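You operate a simulated robot arm through the tools that you are given. There is no shell and no other tool. Be economical: measure what you need, move in short steps, check, and stop when the job is done.

Carry out the task below with a simulated robot arm. There is one attempt and no reset: what you move stays moved.

TASK
Nest the small tub in the medium, add the white bun, lid it.

It is judged by the outcome, as a careful person would: the job done as asked, and still so three seconds after it is handed in. It fails if anything else is knocked over, pushed out of place, dropped, spilled or broken.

THE ROBOT
A 7-joint arm with a two-finger parallel gripper, fixed in place. Base frame: the origin is at the foot of the arm, x ahead of it, y to its left, z up; the work surface is at about z = 914. Lengths are in mm, angles in rad, forces in N, time in s.
With the tool pointing down near the work surface it reaches from about 280 to 680 mm from the base axis. Its first joint turns from -1.152 to 1.152 rad. Payload 1.57 kg.
Tool frame: the origin (TCP) lies between the finger pads and is the grasp point; the fingertips stand 30 mm ahead of it; z points along the fingers, y is the line along which they close. The gripper opens to 110 mm. The fingers are 24 mm wide and 12 mm thick; the gripper's body (48 by 112 mm) begins 78 mm behind the TCP.
Orientation is that of the tool frame in the base frame, as a unit quaternion [w, x, y, z]. With the fingers straight down and closing along the base's y, the tool's x points along the base's -x, its y along +y and its z along -z.

THE INTERFACE
- The arm moves only by the tool send_rows. Its argument "deltas" is a list that holds one entry, the list of rows, each a list of 7 numbers: the shift along the tool's x, y, z in mm, then the turn, a rotation vector about the tool's x, y, z in rad, then the opening, from 0 (shut) to 1 (fully open). In form: [[[dx, dy, dz, wx, wy, wz, jaw], ...]]. A call has 1 to 12 rows; each row shifts and turns the commanded pose from where the row before left it, along the tool's axes as they then stand. A row lasts 0.2 s, in which the tool goes at most 50 mm and 0.15 rad; a call with a longer step from one row to the next is refused whole, and so is a gripper value outside its range. A pose out of reach is approached as far as the arm can. The call stops where the force on the tool passes 70 N (or 10 N more than at its start, if that is more) or the arm is blocked; 0.2 s more then pass. The fingers move at their own pace (about 108 mm/s each) and stop on an object; they squeeze with about 42 N. The grip force told is the motor's: it shows also when the fingers shut on nothing. Time passes only in rows, and 0.2 s behind the last, so rows that do not move let the fingers close. It gives the time, the measured TCP pose, the force on the tool (base axes), the opening and the grip force at its end, in the units of the frame above (readings bear some noise).
- Cameras (640 x 400 px; columns grow to the right, rows downward): "scene" is fixed at [152, -379.2, 1421.4]; the picture's right is [0.88, -0.48, 0.00], its down [-0.20, -0.37, -0.91] and it looks along [0.44, 0.79, -0.42] (base axes); focal length 363 px, centre (320, 200). "wrist" rides on the gripper at [-36, 0, -80] in the tool frame; the picture's right is [0.00, -1.00, 0.00], its down [0.97, 0.00, -0.24] and it looks along [0.24, 0.00, 0.97] (tool axes); focal length 218 px, centre (320, 200).
- capture(camera): a new picture of that camera. No time passes.
- pixel_to_xyz(camera, pixels): there is no depth. For up to 12 entries [column, row, z] of the newest picture of that camera ("zoom" is the newest enlarged one), the place [x, y] in the base frame at which the ray of that pixel passes the height z, good to about 3 mm. No time passes.
- close_up(camera, box): a new picture of the part [left, top, right, bottom] of that camera's present view, enlarged. No time passes.
- sign_off(): hands the job in; it is judged then, once.

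Work in short steps. Measure before you move; look again where a grasp or a placing could have gone wrong, and mend it. You have 80 turns and 38 pictures in all, those below and enlarged ones among them. Open the gripper and draw the arm clear of the work before you hand the job in, unless the task says otherwise; then end with one line.

The tools are called after "Call:" as name(argument=value, ...) on one line, values as JSON. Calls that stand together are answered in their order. send_rows: Moves the arm, as the interface text tells. Its arguments: {"type":"object","properties":{"deltas":{"type":"array","items":{"type":"array","items":{"type":"array","items":{"type":"number"}}}}},"required":["deltas"]} The other tools are called the same way: capture (camera) takes a picture; pixel_to_xyz (camera, pixels) gives the place at which the rays of pixels pass given heights; close_up (camera, box) takes an enlarged picture of a part of a camera's view; sign_off () hands the job in.

At the start:

```text
time_s: 0.0
position: [479.1, 109.3, 1226.6]
orientation: [0.001, -0.001, 1.0, 0.0]
wrist_force: [0.5, 0.0, 0.1]
width: 110.1
finger_force: 0.1
```

scene: 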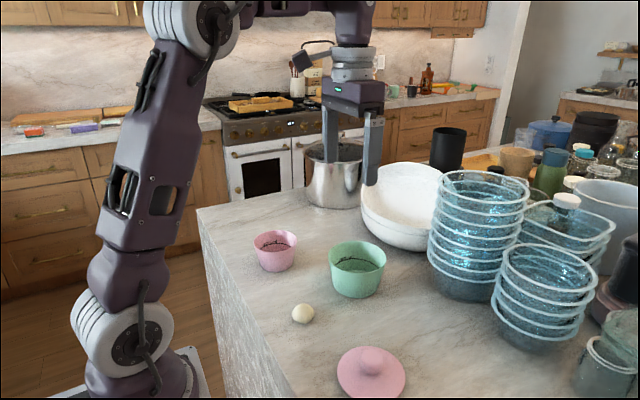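
wrist: 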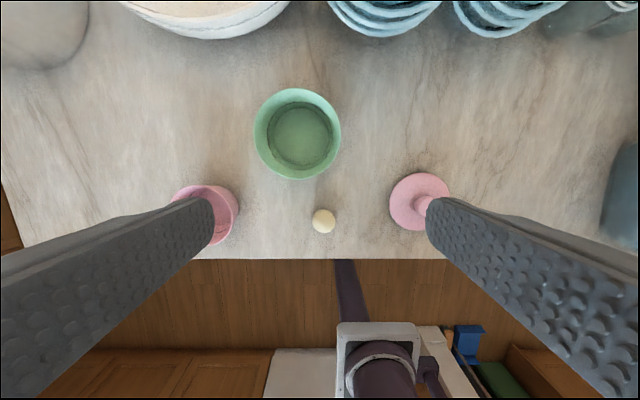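

The pink small tub is near scene (275,250), the green medium tub at (357,270), the bun at (303,313) and the lid at (371,372). I'll zoom in to measure them.

Call:
close_up(camera="scene", box=[230, 210, 430, 335])

Call:
close_up(camera="wrist", box=[150, 70, 470, 270])

Call:
pixel_to_xyz(camera="wrist", pixels=[[254, 133, 965], [341, 133, 965], [297, 88, 965], [299, 180, 965], [323, 221, 925], [312, 221, 925], [335, 221, 925], [419, 173, 920], [389, 202, 920], [418, 231, 920], [238, 210, 955], [210, 185, 955]])

Call:
pixel_to_xyz(camera="scene", pixels=[[275, 271, 914], [357, 297, 914], [303, 323, 914], [371, 398, 914], [337, 378, 918], [405, 378, 918], [253, 240, 955], [298, 240, 955], [275, 230, 955], [328, 255, 965], [386, 255, 965], [370, 362, 940]])

```text
3.20 times, centred on (330, 272) of scene
```

zoom: 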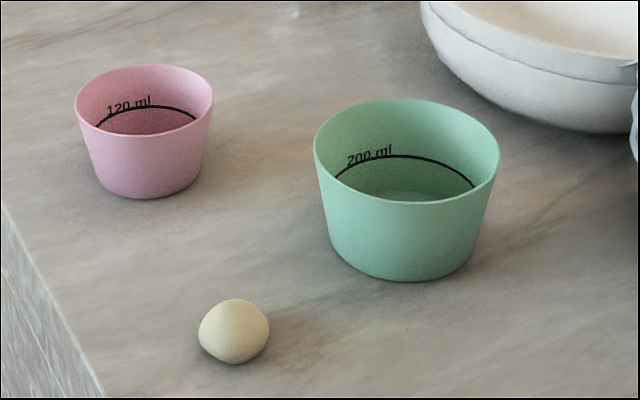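

```text
2.00 times, centred on (310, 170) of wrist
```

zoom: 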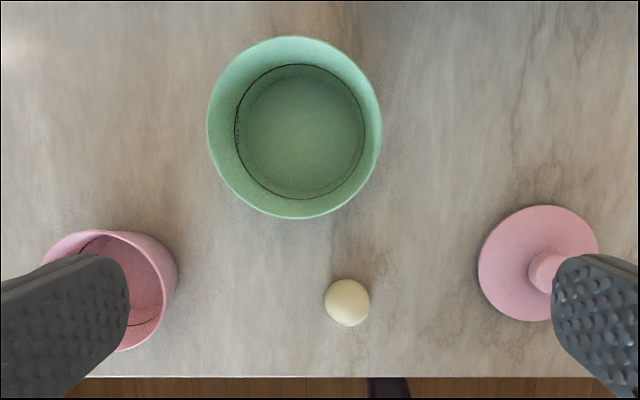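

```text
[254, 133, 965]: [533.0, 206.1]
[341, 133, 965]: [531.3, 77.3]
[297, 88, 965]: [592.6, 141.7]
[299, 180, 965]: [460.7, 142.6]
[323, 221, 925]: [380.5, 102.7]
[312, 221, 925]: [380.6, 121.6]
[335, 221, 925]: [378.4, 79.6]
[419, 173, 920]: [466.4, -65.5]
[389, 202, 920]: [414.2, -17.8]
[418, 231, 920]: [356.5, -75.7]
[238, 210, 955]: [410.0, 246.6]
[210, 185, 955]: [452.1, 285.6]
```

```text
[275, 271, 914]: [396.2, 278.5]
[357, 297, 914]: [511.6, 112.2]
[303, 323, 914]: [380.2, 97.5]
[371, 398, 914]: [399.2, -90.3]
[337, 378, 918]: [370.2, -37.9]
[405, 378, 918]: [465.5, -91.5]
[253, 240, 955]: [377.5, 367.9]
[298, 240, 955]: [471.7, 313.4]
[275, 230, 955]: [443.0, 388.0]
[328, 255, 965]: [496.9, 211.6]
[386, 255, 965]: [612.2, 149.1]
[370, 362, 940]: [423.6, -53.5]
```

The small tub was half hidden by a finger in the wrist view. I'll move over it, staying high, to measure it.

Call:
send_rows(deltas=[[[8, 38, 13, 0, 0, 0, 1], [8, 38, 13, 0, 0, 0, 1], [8, 38, 13, 0, 0, 0, 1], [8, 38, 13, 0, 0, 0, 1], [8, 38, 13, 0, 0, 0, 1], [0, 0, 0, 0, 0, 0, 1]]])

Call:
capture(camera="wrist")

Call:
close_up(camera="scene", box=[310, 320, 438, 400])

```text
time_s: 1.4
position: [436.0, 301.6, 1159.3]
orientation: [0.001, 0.0, 1.0, 0.0]
wrist_force: [-0.9, -0.2, 0.9]
width: 110.0
finger_force: 0.0
```

```text
33 pictures are left
```

wrist: 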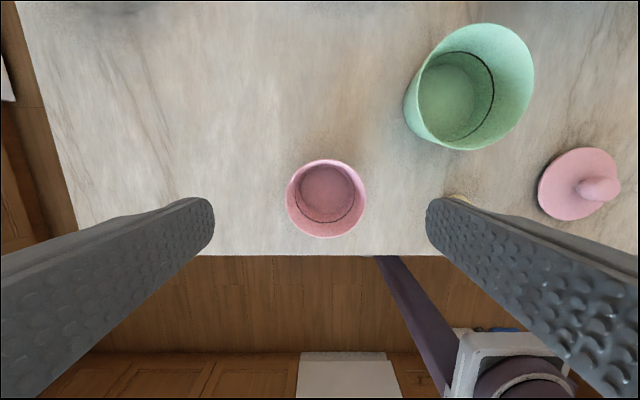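

```text
5.00 times, centred on (374, 360) of scene
```

zoom: 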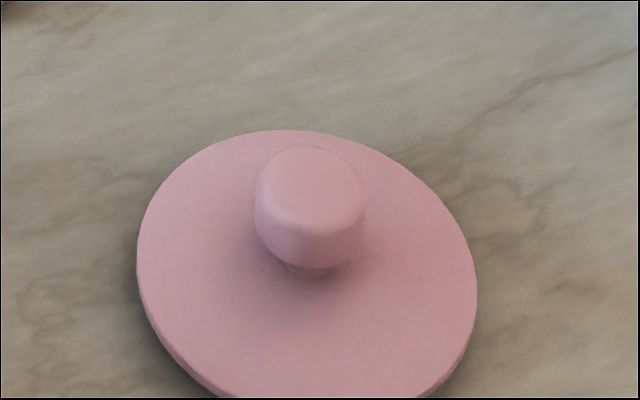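

Two-view triangulation puts the small tub at about (410, 293), with its rim at z≈985 and about 97 mm across. The green tub is at (528, 139), with its rim at z≈997 and about 117 mm across. Fingers on the outside of the small tub won't fit in the green one, so I'll hold it from inside by spreading. I'll narrow the jaw, hover above the tub and check.

Call:
send_rows(deltas=[[[13, -4.3, 20, 0, 0, 0, 0.27], [13, -4.3, 30, 0, 0, 0, 0.27], [0, 0, 45, 0, 0, 0, 0.27], [0, 0, 44, 0, 0, 0, 0.27], [0, 0, 0, 0, 0, 0, 0.27]]])

Call:
close_up(camera="scene", box=[195, 170, 355, 290])

Call:
capture(camera="wrist")

```text
time_s: 2.6
position: [410.4, 291.1, 1022.3]
orientation: [-0.001, 0.0, 1.0, 0.001]
wrist_force: [0.2, 0.0, 0.3]
width: 30.0
finger_force: 0.1
```

```text
3.33 times, centred on (275, 230) of scene
```

zoom: 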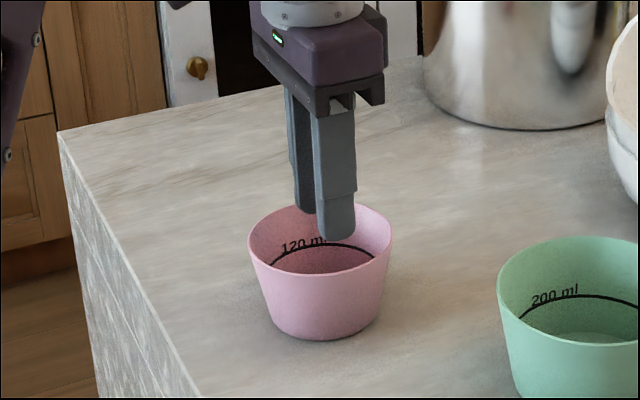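

```text
30 pictures are left
```

wrist: 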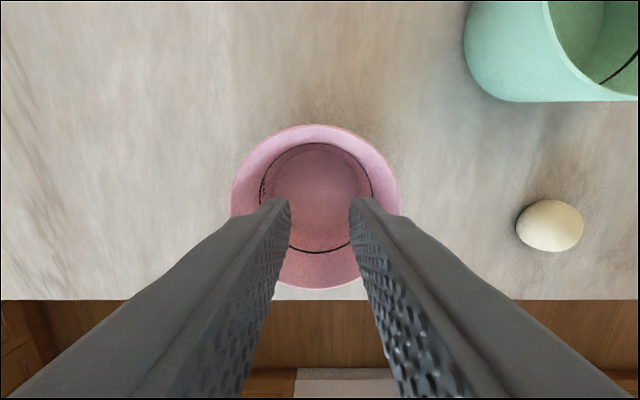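

Centring is within about 3 mm: the tub centre is about (412.5, 293.7). I'll descend 50 mm into the tub and spread the fingers against the wall.

Call:
send_rows(deltas=[[[-2, 2.5, 0, 0, 0, 0, 0.27], [0, 0, 25, 0, 0, 0, 0.27], [0, 0, 25, 0, 0, 0, 0.27], [0, 0, 0, 0, 0, 0, 0.36], [0, 0, 0, 0, 0, 0, 0.42], [0, 0, 0, 0, 0, 0, 0.47], [0, 0, 0, 0, 0, 0, 0.52], [0, 0, 0, 0, 0, 0, 0.57], [0, 0, 0, 0, 0, 0, 0.6], [0, 0, 0, 0, 0, 0, 0.6]]])

Call:
capture(camera="wrist")

```text
time_s: 4.8
position: [414.6, 292.9, 973.2]
orientation: [0.0, 0.0, 1.0, 0.0]
wrist_force: [-1.6, -0.2, 2.9]
width: 48.0
finger_force: 0.0
```

```text
29 pictures are left
```

wrist: 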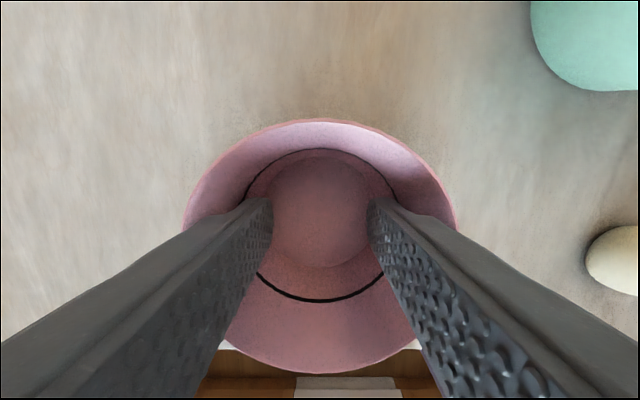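

The opening stalled at 48 mm against a command of 66, so the fingers are braced on the wall. I'll lift gently and check.

Call:
send_rows(deltas=[[[0, 0, 0, 0, 0, 0, 0.68], [0, 0, -5, 0, 0, 0, 0.68], [0, 0, -10, 0, 0, 0, 0.68], [0, 0, -15, 0, 0, 0, 0.68], [0, 0, 0, 0, 0, 0, 0.68]]])

Call:
close_up(camera="scene", box=[195, 170, 355, 290])

```text
time_s: 6.0
position: [414.2, 293.6, 1004.1]
orientation: [0.0, 0.001, 1.0, 0.0]
wrist_force: [1.4, 0.4, -1.2]
width: 49.1
finger_force: 0.1
```

```text
3.33 times, centred on (275, 230) of scene
```

zoom: 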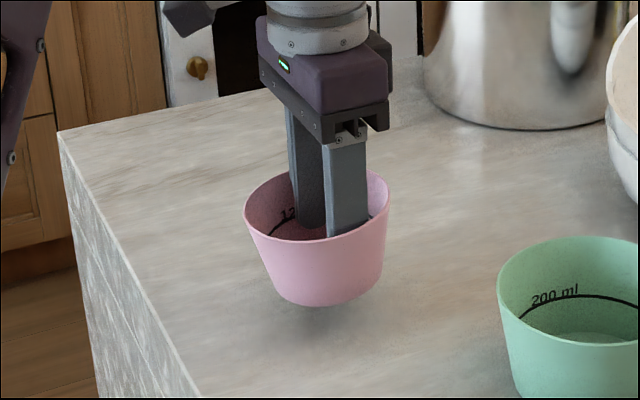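

The tub is held and lifted, with a slight tilt. I'll raise it well above the green rim and check again.

Call:
send_rows(deltas=[[[0, 0, -15, 0, 0, 0, 0.75], [0, 0, -20, 0, 0, 0, 0.75], [0, 0, -20, 0, 0, 0, 0.75], [0, 0, -20, 0, 0, 0, 0.75], [0, 0, -15, 0, 0, 0, 0.75], [-10, -13, -3, 0, 0, 0, 0.75], [-15, -20, 0, 0, 0, 0, 0.75], [-15, -20, 0, 0, 0, 0, 0.75], [-10, -13, 0, 0, 0, 0, 0.75], [0, 0, 0, 0, 0, 0, 0.75]]])

Call:
capture(camera="scene")

Call:
capture(camera="wrist")

```text
time_s: 8.2
position: [465.3, 226.3, 1096.3]
orientation: [0.0, -0.001, 1.0, 0.0]
wrist_force: [-0.3, -0.2, -1.1]
width: 51.0
finger_force: 0.1
```

```text
27 pictures are left
```

scene: 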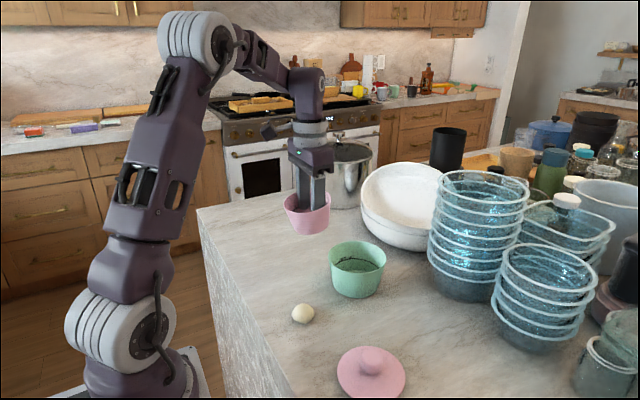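

```text
26 pictures are left
```

wrist: 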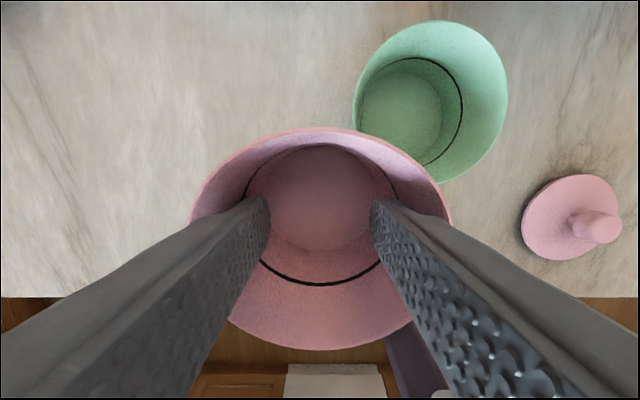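

The grip holds but is creeping slightly: the opening has gone from 48 to 51 mm. I'll move over the green tub at (529, 139) promptly and check alignment.

Call:
send_rows(deltas=[[[-16, -21.8, 0, 0, 0, 0, 0.75], [-16, -21.8, 0, 0, 0, 0, 0.75], [-16, -21.8, 0, 0, 0, 0, 0.75], [-16, -21.8, 0, 0, 0, 0, 0.75], [0, 0, 8, 0, 0, 0, 0.75]]])

Call:
close_up(camera="scene", box=[280, 190, 440, 310])

Call:
capture(camera="wrist")

```text
time_s: 9.4
position: [527.9, 139.3, 1086.2]
orientation: [0.0, 0.0, 1.0, 0.0]
wrist_force: [-0.5, -0.5, -1.6]
width: 52.0
finger_force: 0.1
```

```text
3.33 times, centred on (360, 250) of scene
```

zoom: 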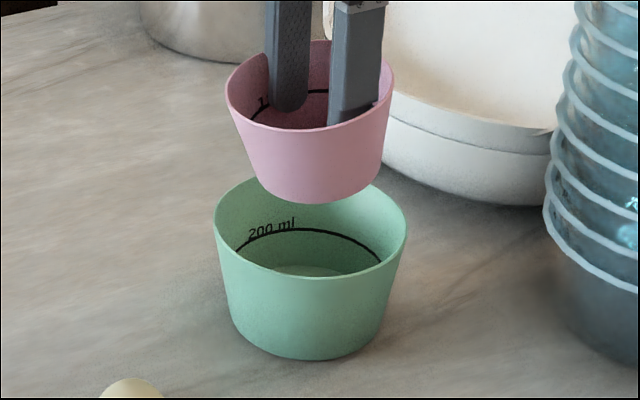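

```text
24 pictures are left
```

wrist: 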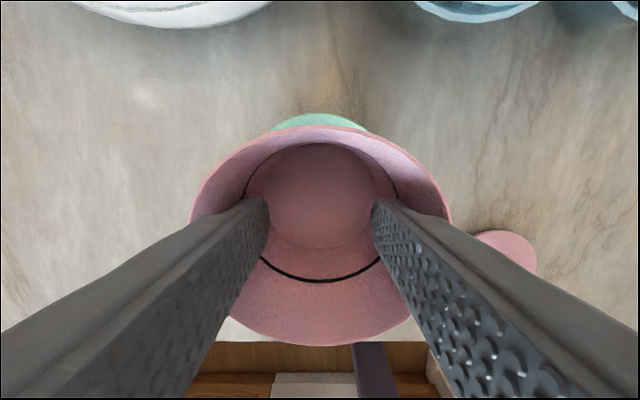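

The tub is over the green mouth. In the close-up the pink rim's centre column is 309 and the green's is 310. I'll lower it until the base is just inside, then look.

Call:
send_rows(deltas=[[[0, 0, 15, 0, 0, 0, 0.75], [0, 0, 15, 0, 0, 0, 0.75], [0, 0, 15, 0, 0, 0, 0.75], [0, 0, 10, 0, 0, 0, 0.75]]])

Call:
close_up(camera="scene", box=[280, 190, 440, 310])

```text
time_s: 10.4
position: [529.2, 140.1, 1032.6]
orientation: [0.001, 0.0, 1.0, 0.0]
wrist_force: [-0.4, -0.4, -1.0]
width: 53.5
finger_force: 0.1
```

```text
3.33 times, centred on (360, 250) of scene
```

zoom: 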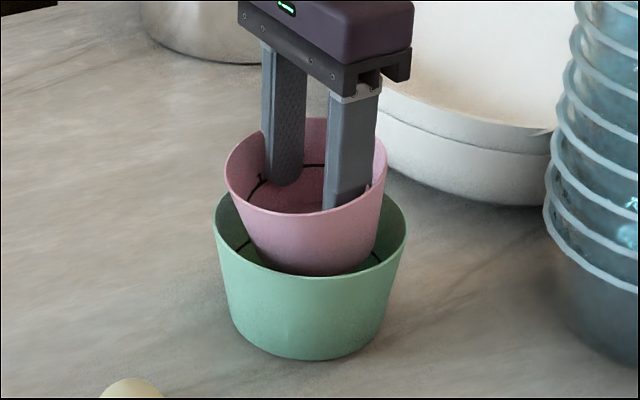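

The base is inside the green tub with clearance. I'll continue down in small steps towards the floor.

Call:
send_rows(deltas=[[[0, 0, 10, 0, 0, 0, 0.75], [0, 0, 10, 0, 0, 0, 0.75], [0, 0, 10, 0, 0, 0, 0.75], [0, 0, 7, 0, 0, 0, 0.75], [0, 0, 5, 0, 0, 0, 0.75]]])

Call:
close_up(camera="scene", box=[280, 190, 440, 310])

```text
time_s: 11.6
position: [528.0, 139.1, 990.1]
orientation: [-0.001, 0.0, 1.0, 0.0]
wrist_force: [0.5, 0.0, 1.0]
width: 54.1
finger_force: 0.2
```

```text
3.33 times, centred on (360, 250) of scene
```

zoom: 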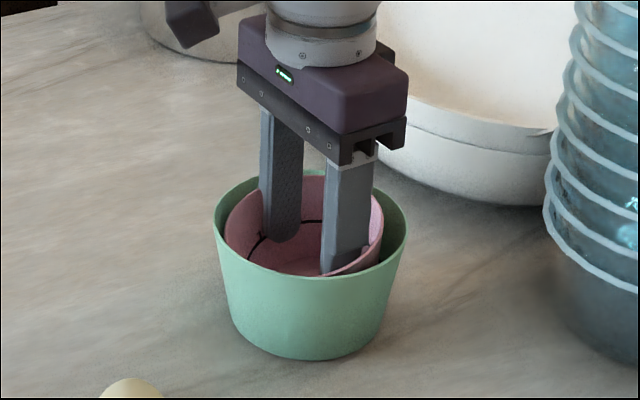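

The force has turned upward, so the base is touching. I'll go down 3 mm more, relax the fingers inward and withdraw.

Call:
send_rows(deltas=[[[0, 0, 3, 0, 0, 0, 0.7], [0, 0, 0, 0, 0, 0, 0.45], [0, 0, 0, 0, 0, 0, 0.36], [0, 0, 0, 0, 0, 0, 0.36], [0, 0, -20, 0, 0, 0, 0.36], [0, 0, -40, 0, 0, 0, 0.36], [0, 0, -45, 0, 0, 0, 0.36], [0, 0, -45, 0, 0, 0, 0.36], [0, 0, 0, 0, 0, 0, 0.36]]])

Call:
close_up(camera="scene", box=[280, 190, 440, 310])

Call:
capture(camera="wrist")

```text
time_s: 13.6
position: [528.7, 140.8, 1138.6]
orientation: [0.0, 0.0, 1.0, 0.0]
wrist_force: [-0.8, 0.0, 0.2]
width: 39.7
finger_force: 0.1
```

```text
3.33 times, centred on (360, 250) of scene
```

zoom: 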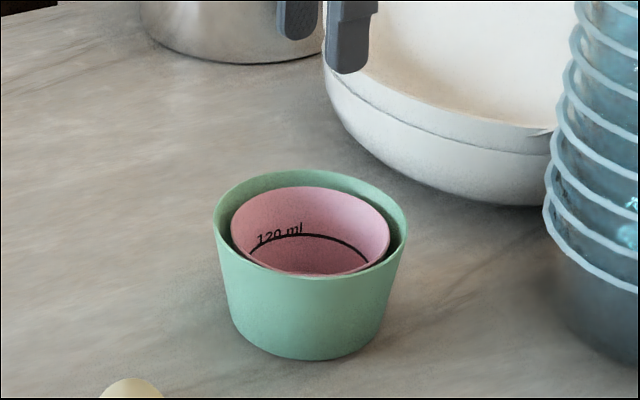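

```text
20 pictures are left
```

wrist: 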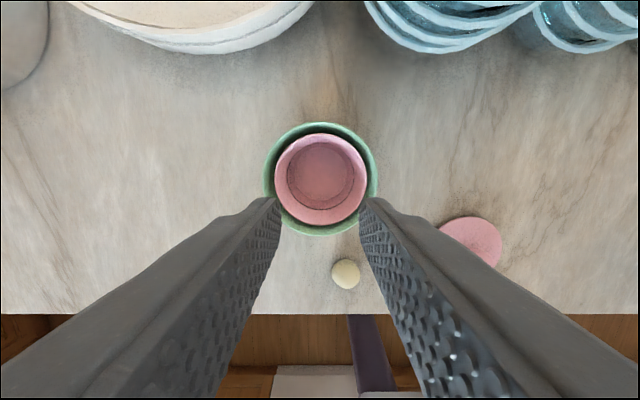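

Nested and level. Next I'll look closely at the rims to see where the lid (about 110 mm) will sit.

Call:
close_up(camera="wrist", box=[250, 110, 394, 246])

Call:
pixel_to_xyz(camera="wrist", pixels=[[345, 274, 930], [331, 274, 930], [359, 274, 930], [345, 259, 930], [345, 289, 930]])

```text
2.94 times, centred on (322, 178) of wrist
```

zoom: 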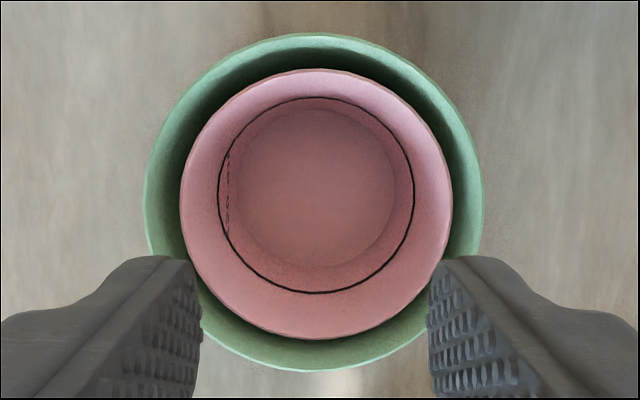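

```text
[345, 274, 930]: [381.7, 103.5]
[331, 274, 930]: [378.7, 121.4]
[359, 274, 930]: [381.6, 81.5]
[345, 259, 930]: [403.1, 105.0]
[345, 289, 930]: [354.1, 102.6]
```

The bun is at about (381, 103) and about 38 mm wide. I'll move over it with the jaw opened wider, then hover and check.

Call:
send_rows(deltas=[[[37, -9.4, 0, 0, 0, 0, 0.36], [37, -9.4, 0, 0, 0, 0, 0.7], [37, -9.4, 0, 0, 0, 0, 0.7], [36, -9.4, 0, 0, 0, 0, 0.7], [0, 0, 45, 0, 0, 0, 0.7], [0, 0, 45, 0, 0, 0, 0.7], [0, 0, 40, 0, 0, 0, 0.7], [0, 0, 0, 0, 0, 0, 0.7]]])

Call:
capture(camera="wrist")

```text
time_s: 15.4
position: [381.2, 103.8, 1006.3]
orientation: [0.001, 0.0, 1.0, 0.0]
wrist_force: [0.1, 0.6, -0.5]
width: 77.0
finger_force: 0.0
```

```text
18 pictures are left
```

wrist: 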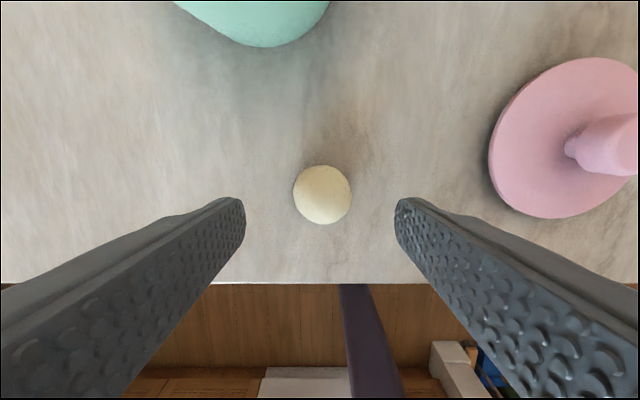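

The bun is centred at about (382, 102.5). I'll descend so the tips are about 6 mm above the counter and close gently.

Call:
send_rows(deltas=[[[-1, -1.2, 28, 0, 0, 0, 0.7], [0, 0, 28, 0, 0, 0, 0.7], [0, 0, 0, 0, 0, 0, 0.5], [0, 0, 0, 0, 0, 0, 0.35], [0, 0, 0, 0, 0, 0, 0.28], [0, 0, 0, 0, 0, 0, 0.28]]])

Call:
capture(camera="wrist")

```text
time_s: 16.8
position: [381.7, 102.1, 950.1]
orientation: [0.001, -0.001, 1.0, -0.001]
wrist_force: [0.7, 0.6, 0.8]
width: 39.7
finger_force: 42.1
```

```text
17 pictures are left
```

wrist: 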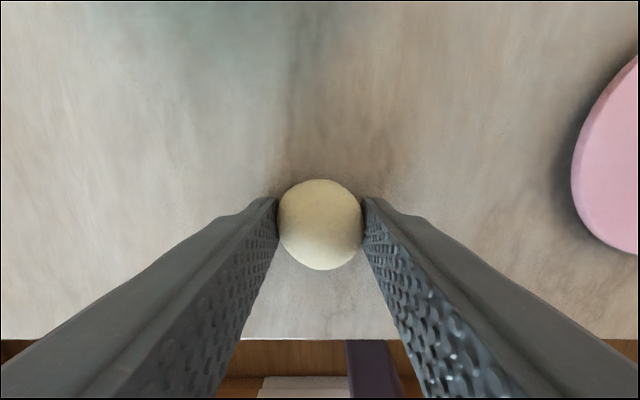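

The bun is held, with the opening at 39.7 mm. I'll lift it and carry it above the nested tubs at (529, 140).

Call:
send_rows(deltas=[[[0, 0, -30, 0, 0, 0, 0.28], [0, 0, -45, 0, 0, 0, 0.28], [0, 0, -45, 0, 0, 0, 0.28], [-37, 9.5, 0, 0, 0, 0, 0.28], [-37, 9.5, 0, 0, 0, 0, 0.28], [-37, 9.5, 0, 0, 0, 0, 0.28], [-36.5, 9.5, 0, 0, 0, 0, 0.28], [0, 0, 20, 0, 0, 0, 0.28], [0, 0, 0, 0, 0, 0, 0.28]]])

Call:
capture(camera="wrist")

```text
time_s: 18.8
position: [531.1, 139.0, 1050.4]
orientation: [0.0, 0.001, 1.0, -0.001]
wrist_force: [-0.1, 0.2, -0.3]
width: 39.3
finger_force: 42.6
```

```text
16 pictures are left
```

wrist: 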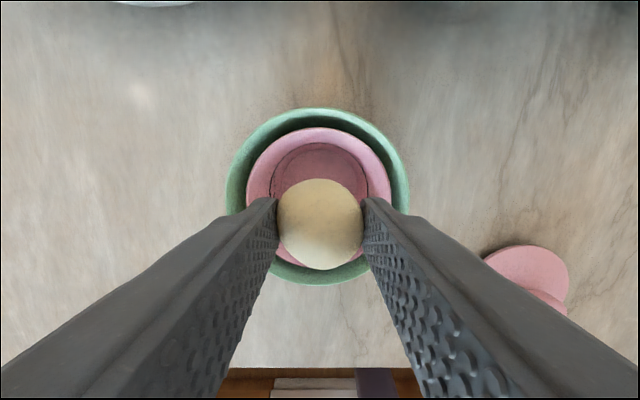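

The bun is centred over the pink mouth. I'll descend slowly, watching the force.

Call:
send_rows(deltas=[[[0, 1, 30, 0, 0, 0, 0.28], [0, 0, 30, 0, 0, 0, 0.28], [0, 0, 15, 0, 0, 0, 0.28], [0, 0, 8, 0, 0, 0, 0.28], [0, 0, 4, 0, 0, 0, 0.28], [0, 0, 0, 0, 0, 0, 0.28]]])

Call:
capture(camera="wrist")

```text
time_s: 20.2
position: [530.8, 140.0, 963.9]
orientation: [0.0, 0.001, 1.0, 0.0]
wrist_force: [-0.4, -0.1, 0.2]
width: 39.0
finger_force: 41.7
```

```text
15 pictures are left
```

wrist: 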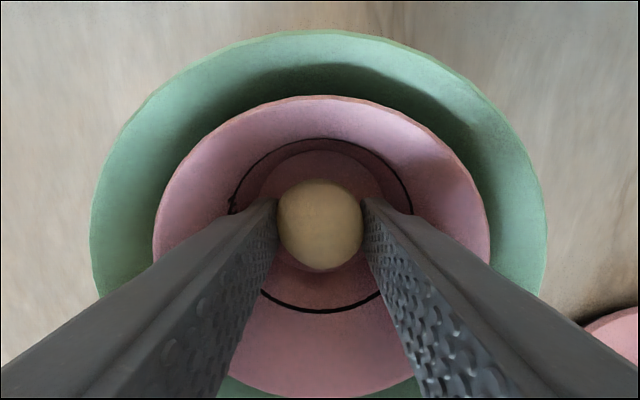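

I'll go 3 mm lower, open slightly (to about 47 mm, clear of the walls), and rise straight up.

Call:
send_rows(deltas=[[[0, 0, 3, 0, 0, 0, 0.28], [0, 0, 0, 0, 0, 0, 0.4], [0, 0, 0, 0, 0, 0, 0.43], [0, 0, -15, 0, 0, 0, 0.43], [0, 0, -35, 0, 0, 0, 0.43], [0, 0, -45, 0, 0, 0, 0.43], [0, 0, -45, 0, 0, 0, 0.43], [0, 0, 0, 0, 0, 0, 0.43]]])

Call:
capture(camera="wrist")

```text
time_s: 22.0
position: [529.1, 140.0, 1100.0]
orientation: [0.0, 0.0, 1.0, 0.001]
wrist_force: [-1.2, -0.2, 0.5]
width: 47.6
finger_force: 0.1
```

```text
14 pictures are left
```

wrist: 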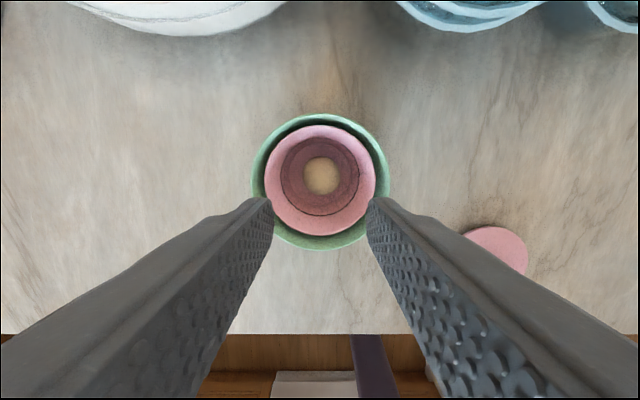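

The bun is in place. Next I'll go and look at the lid, near (425, -60), from above.

Call:
send_rows(deltas=[[[18, -40, -10, 0, 0, 0, 0.43], [18, -40, 0, 0, 0, 0, 0.8], [18, -40, 0, 0, 0, 0, 0.8], [18, -40, 0, 0, 0, 0, 0.8], [18, -40, 0, 0, 0, 0, 0.8], [0, 0, 0, 0, 0, 0, 0.8]]])

Call:
capture(camera="wrist")

```text
time_s: 23.4
position: [440.3, -61.2, 1110.9]
orientation: [0.0, -0.001, 1.0, 0.0]
wrist_force: [0.3, -0.1, 0.0]
width: 88.1
finger_force: 0.1
```

```text
13 pictures are left
```

wrist: 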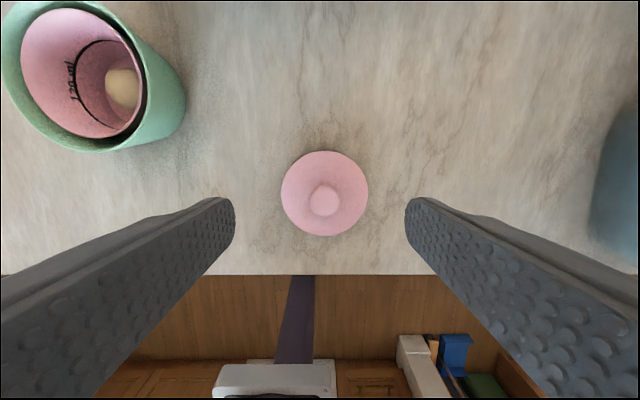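

The lid centre is at about (418, -67), with a knob about 34 mm wide. I'll move above the knob, narrow the jaw and check heights from the scene camera.

Call:
send_rows(deltas=[[[11, -3, 20, 0, 0, 0, 0.6], [11.5, -2.5, 40, 0, 0, 0, 0.6], [0, 0, 40, 0, 0, 0, 0.6], [0, 0, 0, 0, 0, 0, 0.6]]])

Call:
capture(camera="wrist")

Call:
close_up(camera="scene", box=[300, 288, 460, 400])

```text
time_s: 24.4
position: [417.6, -67.2, 1012.2]
orientation: [-0.001, 0.0, 1.0, 0.0]
wrist_force: [0.3, 0.1, 0.1]
width: 66.2
finger_force: 0.1
```

```text
12 pictures are left
```

wrist: 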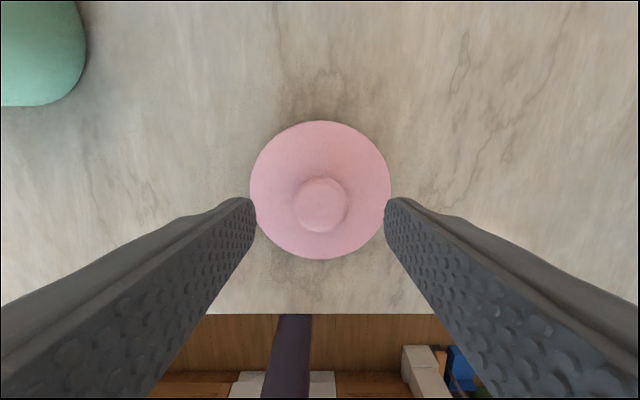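

```text
3.57 times, centred on (380, 344) of scene
```

zoom: 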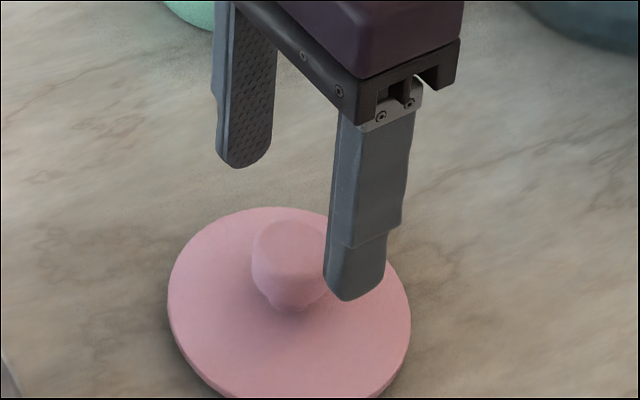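

The lid top is at z≈928 and about 109 mm across. The knob runs up to about z 966, centred at (420.5, -67.3). I'll shift 3 mm in x, descend to TCP 969 and close on the knob.

Call:
send_rows(deltas=[[[-3, 0, 15, 0, 0, 0, 0.6], [0, 0, 18, 0, 0, 0, 0.6], [0, 0, 10, 0, 0, 0, 0.6], [0, 0, 0, 0, 0, 0, 0.4], [0, 0, 0, 0, 0, 0, 0.22], [0, 0, 0, 0, 0, 0, 0.2], [0, 0, 0, 0, 0, 0, 0.2]]])

Call:
close_up(camera="scene", box=[300, 288, 460, 400])

```text
time_s: 26.0
position: [420.8, -65.2, 968.4]
orientation: [0.0, -0.001, 1.0, 0.0]
wrist_force: [0.2, -1.0, -0.4]
width: 32.2
finger_force: 40.9
```

```text
3.57 times, centred on (380, 344) of scene
```

zoom: 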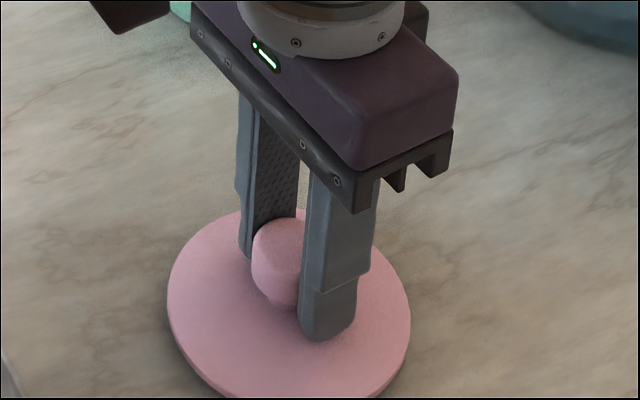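

The knob is gripped at 32 mm. I'll lift the lid and look at its underside and tilt.

Call:
send_rows(deltas=[[[0, 0, -10, 0, 0, 0, 0.2], [0, 0, -30, 0, 0, 0, 0.2], [0, 0, -40, 0, 0, 0, 0.2], [0, 0, -40, 0, 0, 0, 0.2], [0, 0, -20, 0, 0, 0, 0.2], [0, 0, 0, 0, 0, 0, 0.2]]])

Call:
capture(camera="scene")

```text
time_s: 27.4
position: [420.1, -66.8, 1105.9]
orientation: [0.001, -0.001, 1.0, 0.0]
wrist_force: [0.0, -0.1, -1.2]
width: 32.4
finger_force: 40.3
```

```text
9 pictures are left
```

scene: 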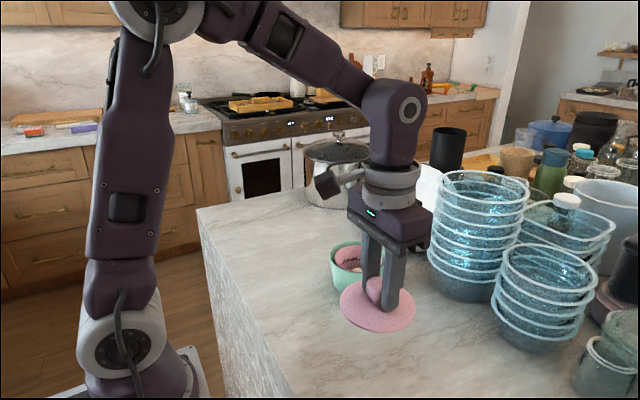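

The lid is level with its bottom at about z 1052. I'll carry it over the nested tubs at (531, 140.5).

Call:
send_rows(deltas=[[[-18.5, 34.5, 0, 0, 0, 0, 0.2], [-18.5, 34.5, 0, 0, 0, 0, 0.2], [-18.5, 34.5, 0, 0, 0, 0, 0.2], [-18.5, 34.5, 0, 0, 0, 0, 0.2], [-18.5, 34.5, 0, 0, 0, 0, 0.2], [-18.2, 34.5, 0, 0, 0, 0, 0.2], [0, 0, 20, 0, 0, 0, 0.2], [0, 0, 15, 0, 0, 0, 0.2], [0, 0, 0, 0, 0, 0, 0.2]]])

Call:
capture(camera="wrist")

Call:
close_up(camera="scene", box=[280, 190, 440, 310])

```text
time_s: 29.4
position: [531.8, 140.8, 1072.5]
orientation: [0.0, 0.0, 1.0, 0.0]
wrist_force: [-0.1, 0.3, -0.5]
width: 32.3
finger_force: 40.7
```

```text
8 pictures are left
```

wrist: 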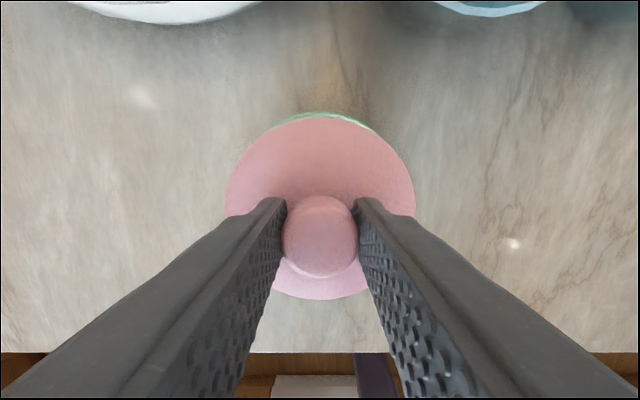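

```text
3.33 times, centred on (360, 250) of scene
```

zoom: 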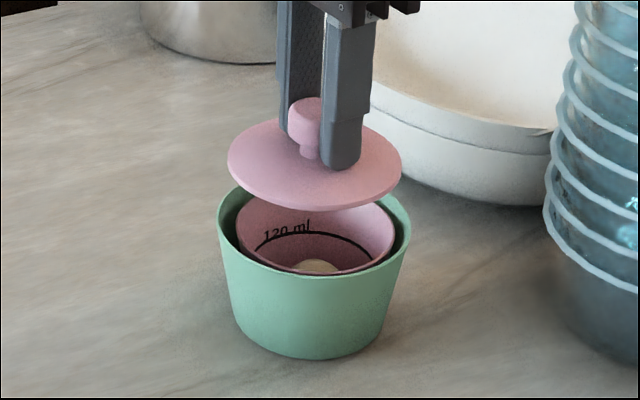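

In the scene close-up the green rim spans 217–411. It was 213–407 before, so the set is now about 2–3 mm further along +x. I'll adjust the target to about (534, 139.5), lower the lid to just above the rim and check.

Call:
send_rows(deltas=[[[-2.3, -1.3, 0, 0, 0, 0, 0.2], [0, 0, 14, 0, 0, 0, 0.2], [0, 0, 0, 0, 0, 0, 0.2]]])

Call:
close_up(camera="scene", box=[300, 210, 420, 300])

Call:
close_up(camera="wrist", box=[210, 90, 430, 310])

```text
time_s: 30.2
position: [533.9, 139.2, 1058.2]
orientation: [0.0, 0.0, 1.0, 0.0]
wrist_force: [-0.2, -0.1, -1.3]
width: 32.4
finger_force: 40.7
```

```text
4.44 times, centred on (360, 255) of scene
```

zoom: 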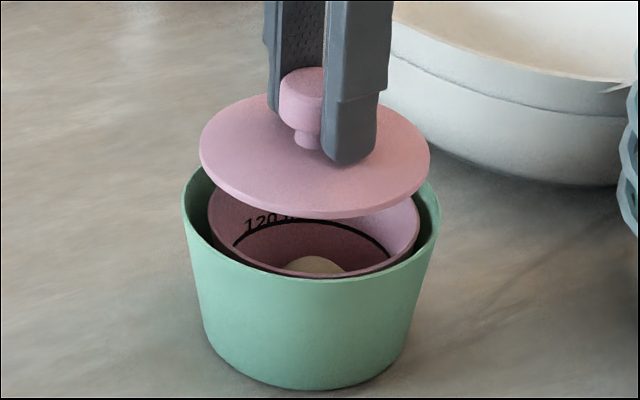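

```text
1.82 times, centred on (320, 200) of wrist
```

zoom: 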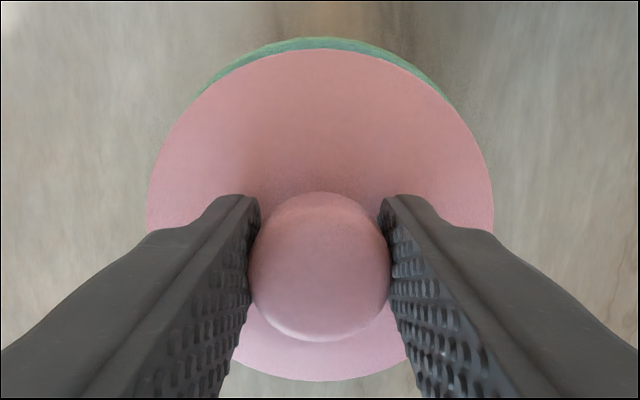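

The lid and green tub are concentric within about 1–2 mm in both views. I'll lower it gently, watching the force; contact with the pink rim is expected around TCP 1041.

Call:
send_rows(deltas=[[[0, -0.4, 5, 0, 0, 0, 0.2], [0, 0, 5, 0, 0, 0, 0.2], [0, 0, 3, 0, 0, 0, 0.2], [0, 0, 0, 0, 0, 0, 0.2]]])

Call:
close_up(camera="scene", box=[300, 210, 420, 300])

```text
time_s: 31.2
position: [533.2, 138.1, 1045.0]
orientation: [0.0, 0.0, 1.0, 0.0]
wrist_force: [-0.8, 0.4, 0.5]
width: 32.6
finger_force: 40.7
```

```text
4.44 times, centred on (360, 255) of scene
```

zoom: 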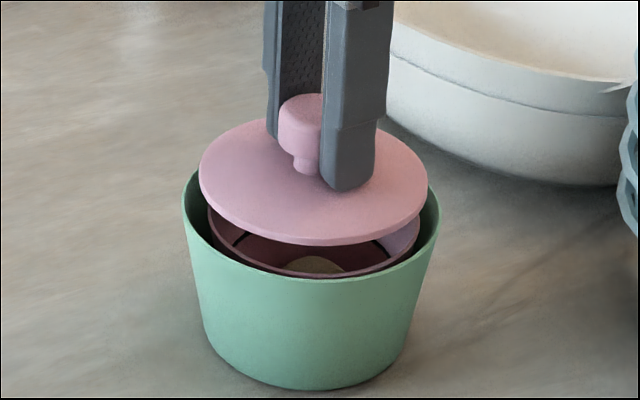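

No contact yet. The lid (199–427) is well centred in the green mouth (181–441). I'll continue down in small steps.

Call:
send_rows(deltas=[[[0, 0, 3, 0, 0, 0, 0.2], [0, 0, 3, 0, 0, 0, 0.2], [0, 0, 0, 0, 0, 0, 0.2]]])

Call:
send_rows(deltas=[[[0, 0, 2, 0, 0, 0, 0.2], [0, 0, 2, 0, 0, 0, 0.2], [0, 0, 0, 0, 0, 0, 0.2]]])

```text
time_s: 32.0
position: [533.4, 138.7, 1040.3]
orientation: [0.0, 0.0, 1.0, 0.0]
wrist_force: [-0.1, 0.3, -0.4]
width: 32.1
finger_force: 40.5
```

```text
time_s: 32.8
position: [533.1, 139.4, 1034.4]
orientation: [0.001, 0.0, 1.0, 0.001]
wrist_force: [-0.8, 0.0, -0.7]
width: 32.4
finger_force: 41.1
```

Call:
send_rows(deltas=[[[0, 0, 2, 0, 0, 0, 0.2], [0, 0, 1, 0, 0, 0, 0.2], [0, 0, 0, 0, 0, 0, 0.2]]])

Call:
close_up(camera="scene", box=[300, 210, 420, 300])

```text
time_s: 33.6
position: [534.3, 138.3, 1032.9]
orientation: [-0.001, 0.0, 1.0, -0.001]
wrist_force: [1.1, 0.2, -0.6]
width: 32.4
finger_force: 40.9
```

```text
4.44 times, centred on (360, 255) of scene
```

zoom: 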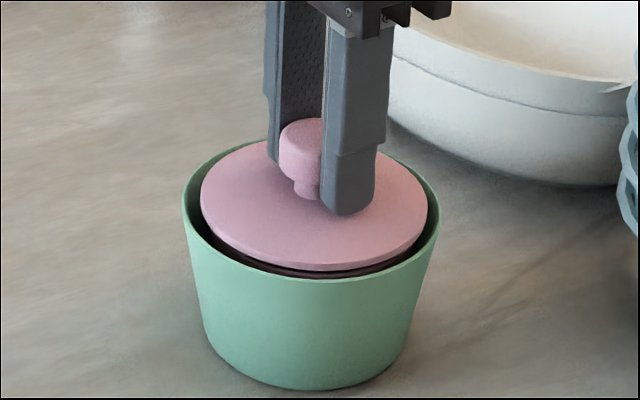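

The lid is inside the green mouth, evenly spaced and a few mm above the pink rim. I'll keep lowering in 2 mm steps until contact.

Call:
send_rows(deltas=[[[0, 0, 2, 0, 0, 0, 0.2], [0, 0, 0, 0, 0, 0, 0.2]]])

Call:
send_rows(deltas=[[[0, 0, 2, 0, 0, 0, 0.2], [0, 0, 0, 0, 0, 0, 0.2]]])

Call:
send_rows(deltas=[[[0, 0, 1.5, 0, 0, 0, 0.2], [0, 0, 0, 0, 0, 0, 0.2]]])

```text
time_s: 34.2
position: [532.8, 139.2, 1029.7]
orientation: [-0.001, 0.0, 1.0, 0.0]
wrist_force: [0.1, 0.0, -0.1]
width: 32.4
finger_force: 40.1
```

```text
time_s: 34.8
position: [532.9, 140.1, 1028.8]
orientation: [0.0, 0.001, 1.0, 0.0]
wrist_force: [0.8, 0.8, -0.1]
width: 32.3
finger_force: 40.8
```

```text
time_s: 35.4
position: [533.6, 140.2, 1026.9]
orientation: [0.0, 0.0, 1.0, 0.001]
wrist_force: [1.1, 0.7, -0.3]
width: 32.3
finger_force: 41.4
```

Call:
send_rows(deltas=[[[0, 0, 1.5, 0, 0, 0, 0.2], [0, 0, 0, 0, 0, 0, 0.2]]])

Call:
close_up(camera="scene", box=[300, 210, 420, 300])

```text
time_s: 36.0
position: [534.0, 139.8, 1025.1]
orientation: [0.0, 0.0, 1.0, -0.001]
wrist_force: [-0.2, -0.1, -0.5]
width: 32.5
finger_force: 40.4
```

```text
4.44 times, centred on (360, 255) of scene
```

zoom: 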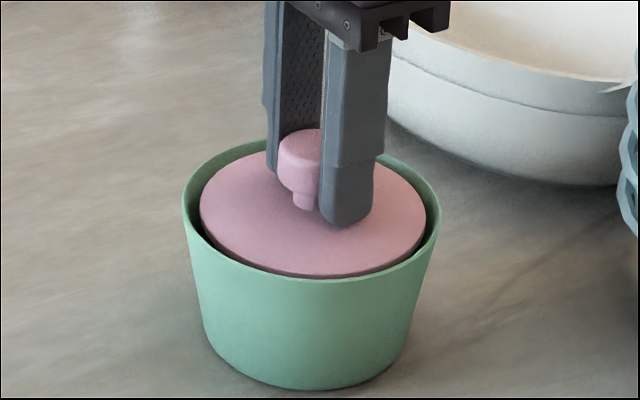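

Still no contact force. I'll keep going in small steps.

Call:
send_rows(deltas=[[[0, 0, 2, 0, 0, 0, 0.2], [0, 0, 0, 0, 0, 0, 0.2]]])

Call:
send_rows(deltas=[[[0, 0, 1.5, 0, 0, 0, 0.2], [0, 0, 0, 0, 0, 0, 0.2]]])

Call:
send_rows(deltas=[[[0, 0, 1.5, 0, 0, 0, 0.2], [0, 0, 0, 0, 0, 0, 0.2]]])

```text
time_s: 36.6
position: [534.4, 139.0, 1023.8]
orientation: [0.001, 0.0, 1.0, 0.0]
wrist_force: [-2.3, 1.2, 16.5]
width: 32.4
finger_force: 40.7
```

```text
time_s: 37.2
position: [534.4, 139.6, 1023.2]
orientation: [0.002, -0.001, 1.0, 0.0]
wrist_force: [-1.3, -0.9, 35.9]
width: 32.3
finger_force: 40.9
```

```text
time_s: 37.8
position: [534.6, 138.9, 1023.5]
orientation: [0.004, 0.0, 1.0, 0.001]
wrist_force: [-0.3, -1.7, 56.6]
width: 32.4
finger_force: 41.0
```

There's solid contact at TCP 1023.5. I'll back off the excess push, open a little, and rise.

Call:
send_rows(deltas=[[[0, 0, -2, 0, 0, 0, 0.2], [0, 0, -1.7, 0, 0, 0, 0.2], [0, 0, 0, 0, 0, 0, 0.2]]])

Call:
close_up(camera="scene", box=[300, 210, 420, 300])

```text
time_s: 38.6
position: [532.8, 140.1, 1023.6]
orientation: [-0.003, 0.0, 1.0, 0.0]
wrist_force: [4.1, 0.3, 9.4]
width: 32.3
finger_force: 40.8
```

```text
4.44 times, centred on (360, 255) of scene
```

zoom: 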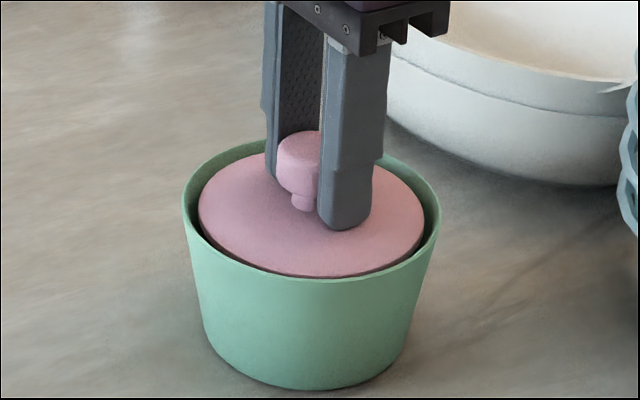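

The lid is seated and level inside the green rim. I'll release the knob and withdraw straight up.

Call:
send_rows(deltas=[[[0, 0, -0.8, 0, 0, 0, 0.2], [0, 0, 0, 0, 0, 0, 0.34], [0, 0, 0, 0, 0, 0, 0.48], [0, 0, 0, 0, 0, 0, 0.48], [0, 0, -15, 0, 0, 0, 0.48], [0, 0, -40, 0, 0, 0, 0.48], [0, 0, -45, 0, 0, 0, 0.48], [0, 0, -45, 0, 0, 0, 0.48], [20, 0, -20, 0, 0, 0, 0.48], [0, 0, 0, 0, 0, 0, 0.6]]])

Call:
capture(camera="scene")

Call:
close_up(camera="wrist", box=[240, 90, 420, 270])

```text
time_s: 40.8
position: [515.3, 139.7, 1191.7]
orientation: [0.0, -0.001, 1.0, 0.001]
wrist_force: [0.9, 0.0, 0.4]
width: 66.0
finger_force: 0.1
```

```text
0 pictures are left
```

scene: 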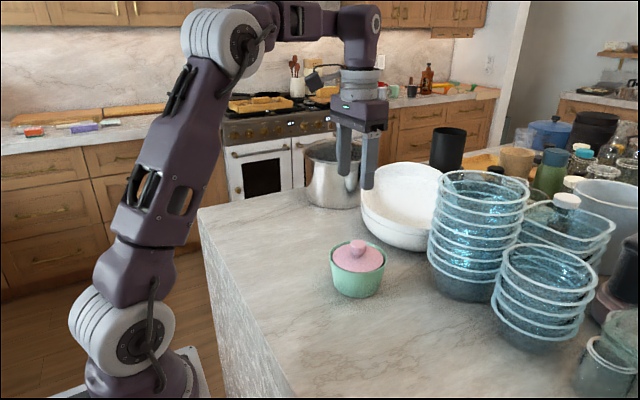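

```text
refused: no pictures are left
```

The small tub is nested, the bun is inside, the lid is on, and the arm is clear, so I'm handing in.

Call:
sign_off()

```text
The job is handed in.
```

The small pink tub is nested in the green medium tub with the white bun inside; the lid rests on the pink rim, just inside the green one, and nothing else was disturbed, though the green tub shifted about 2–3 mm.
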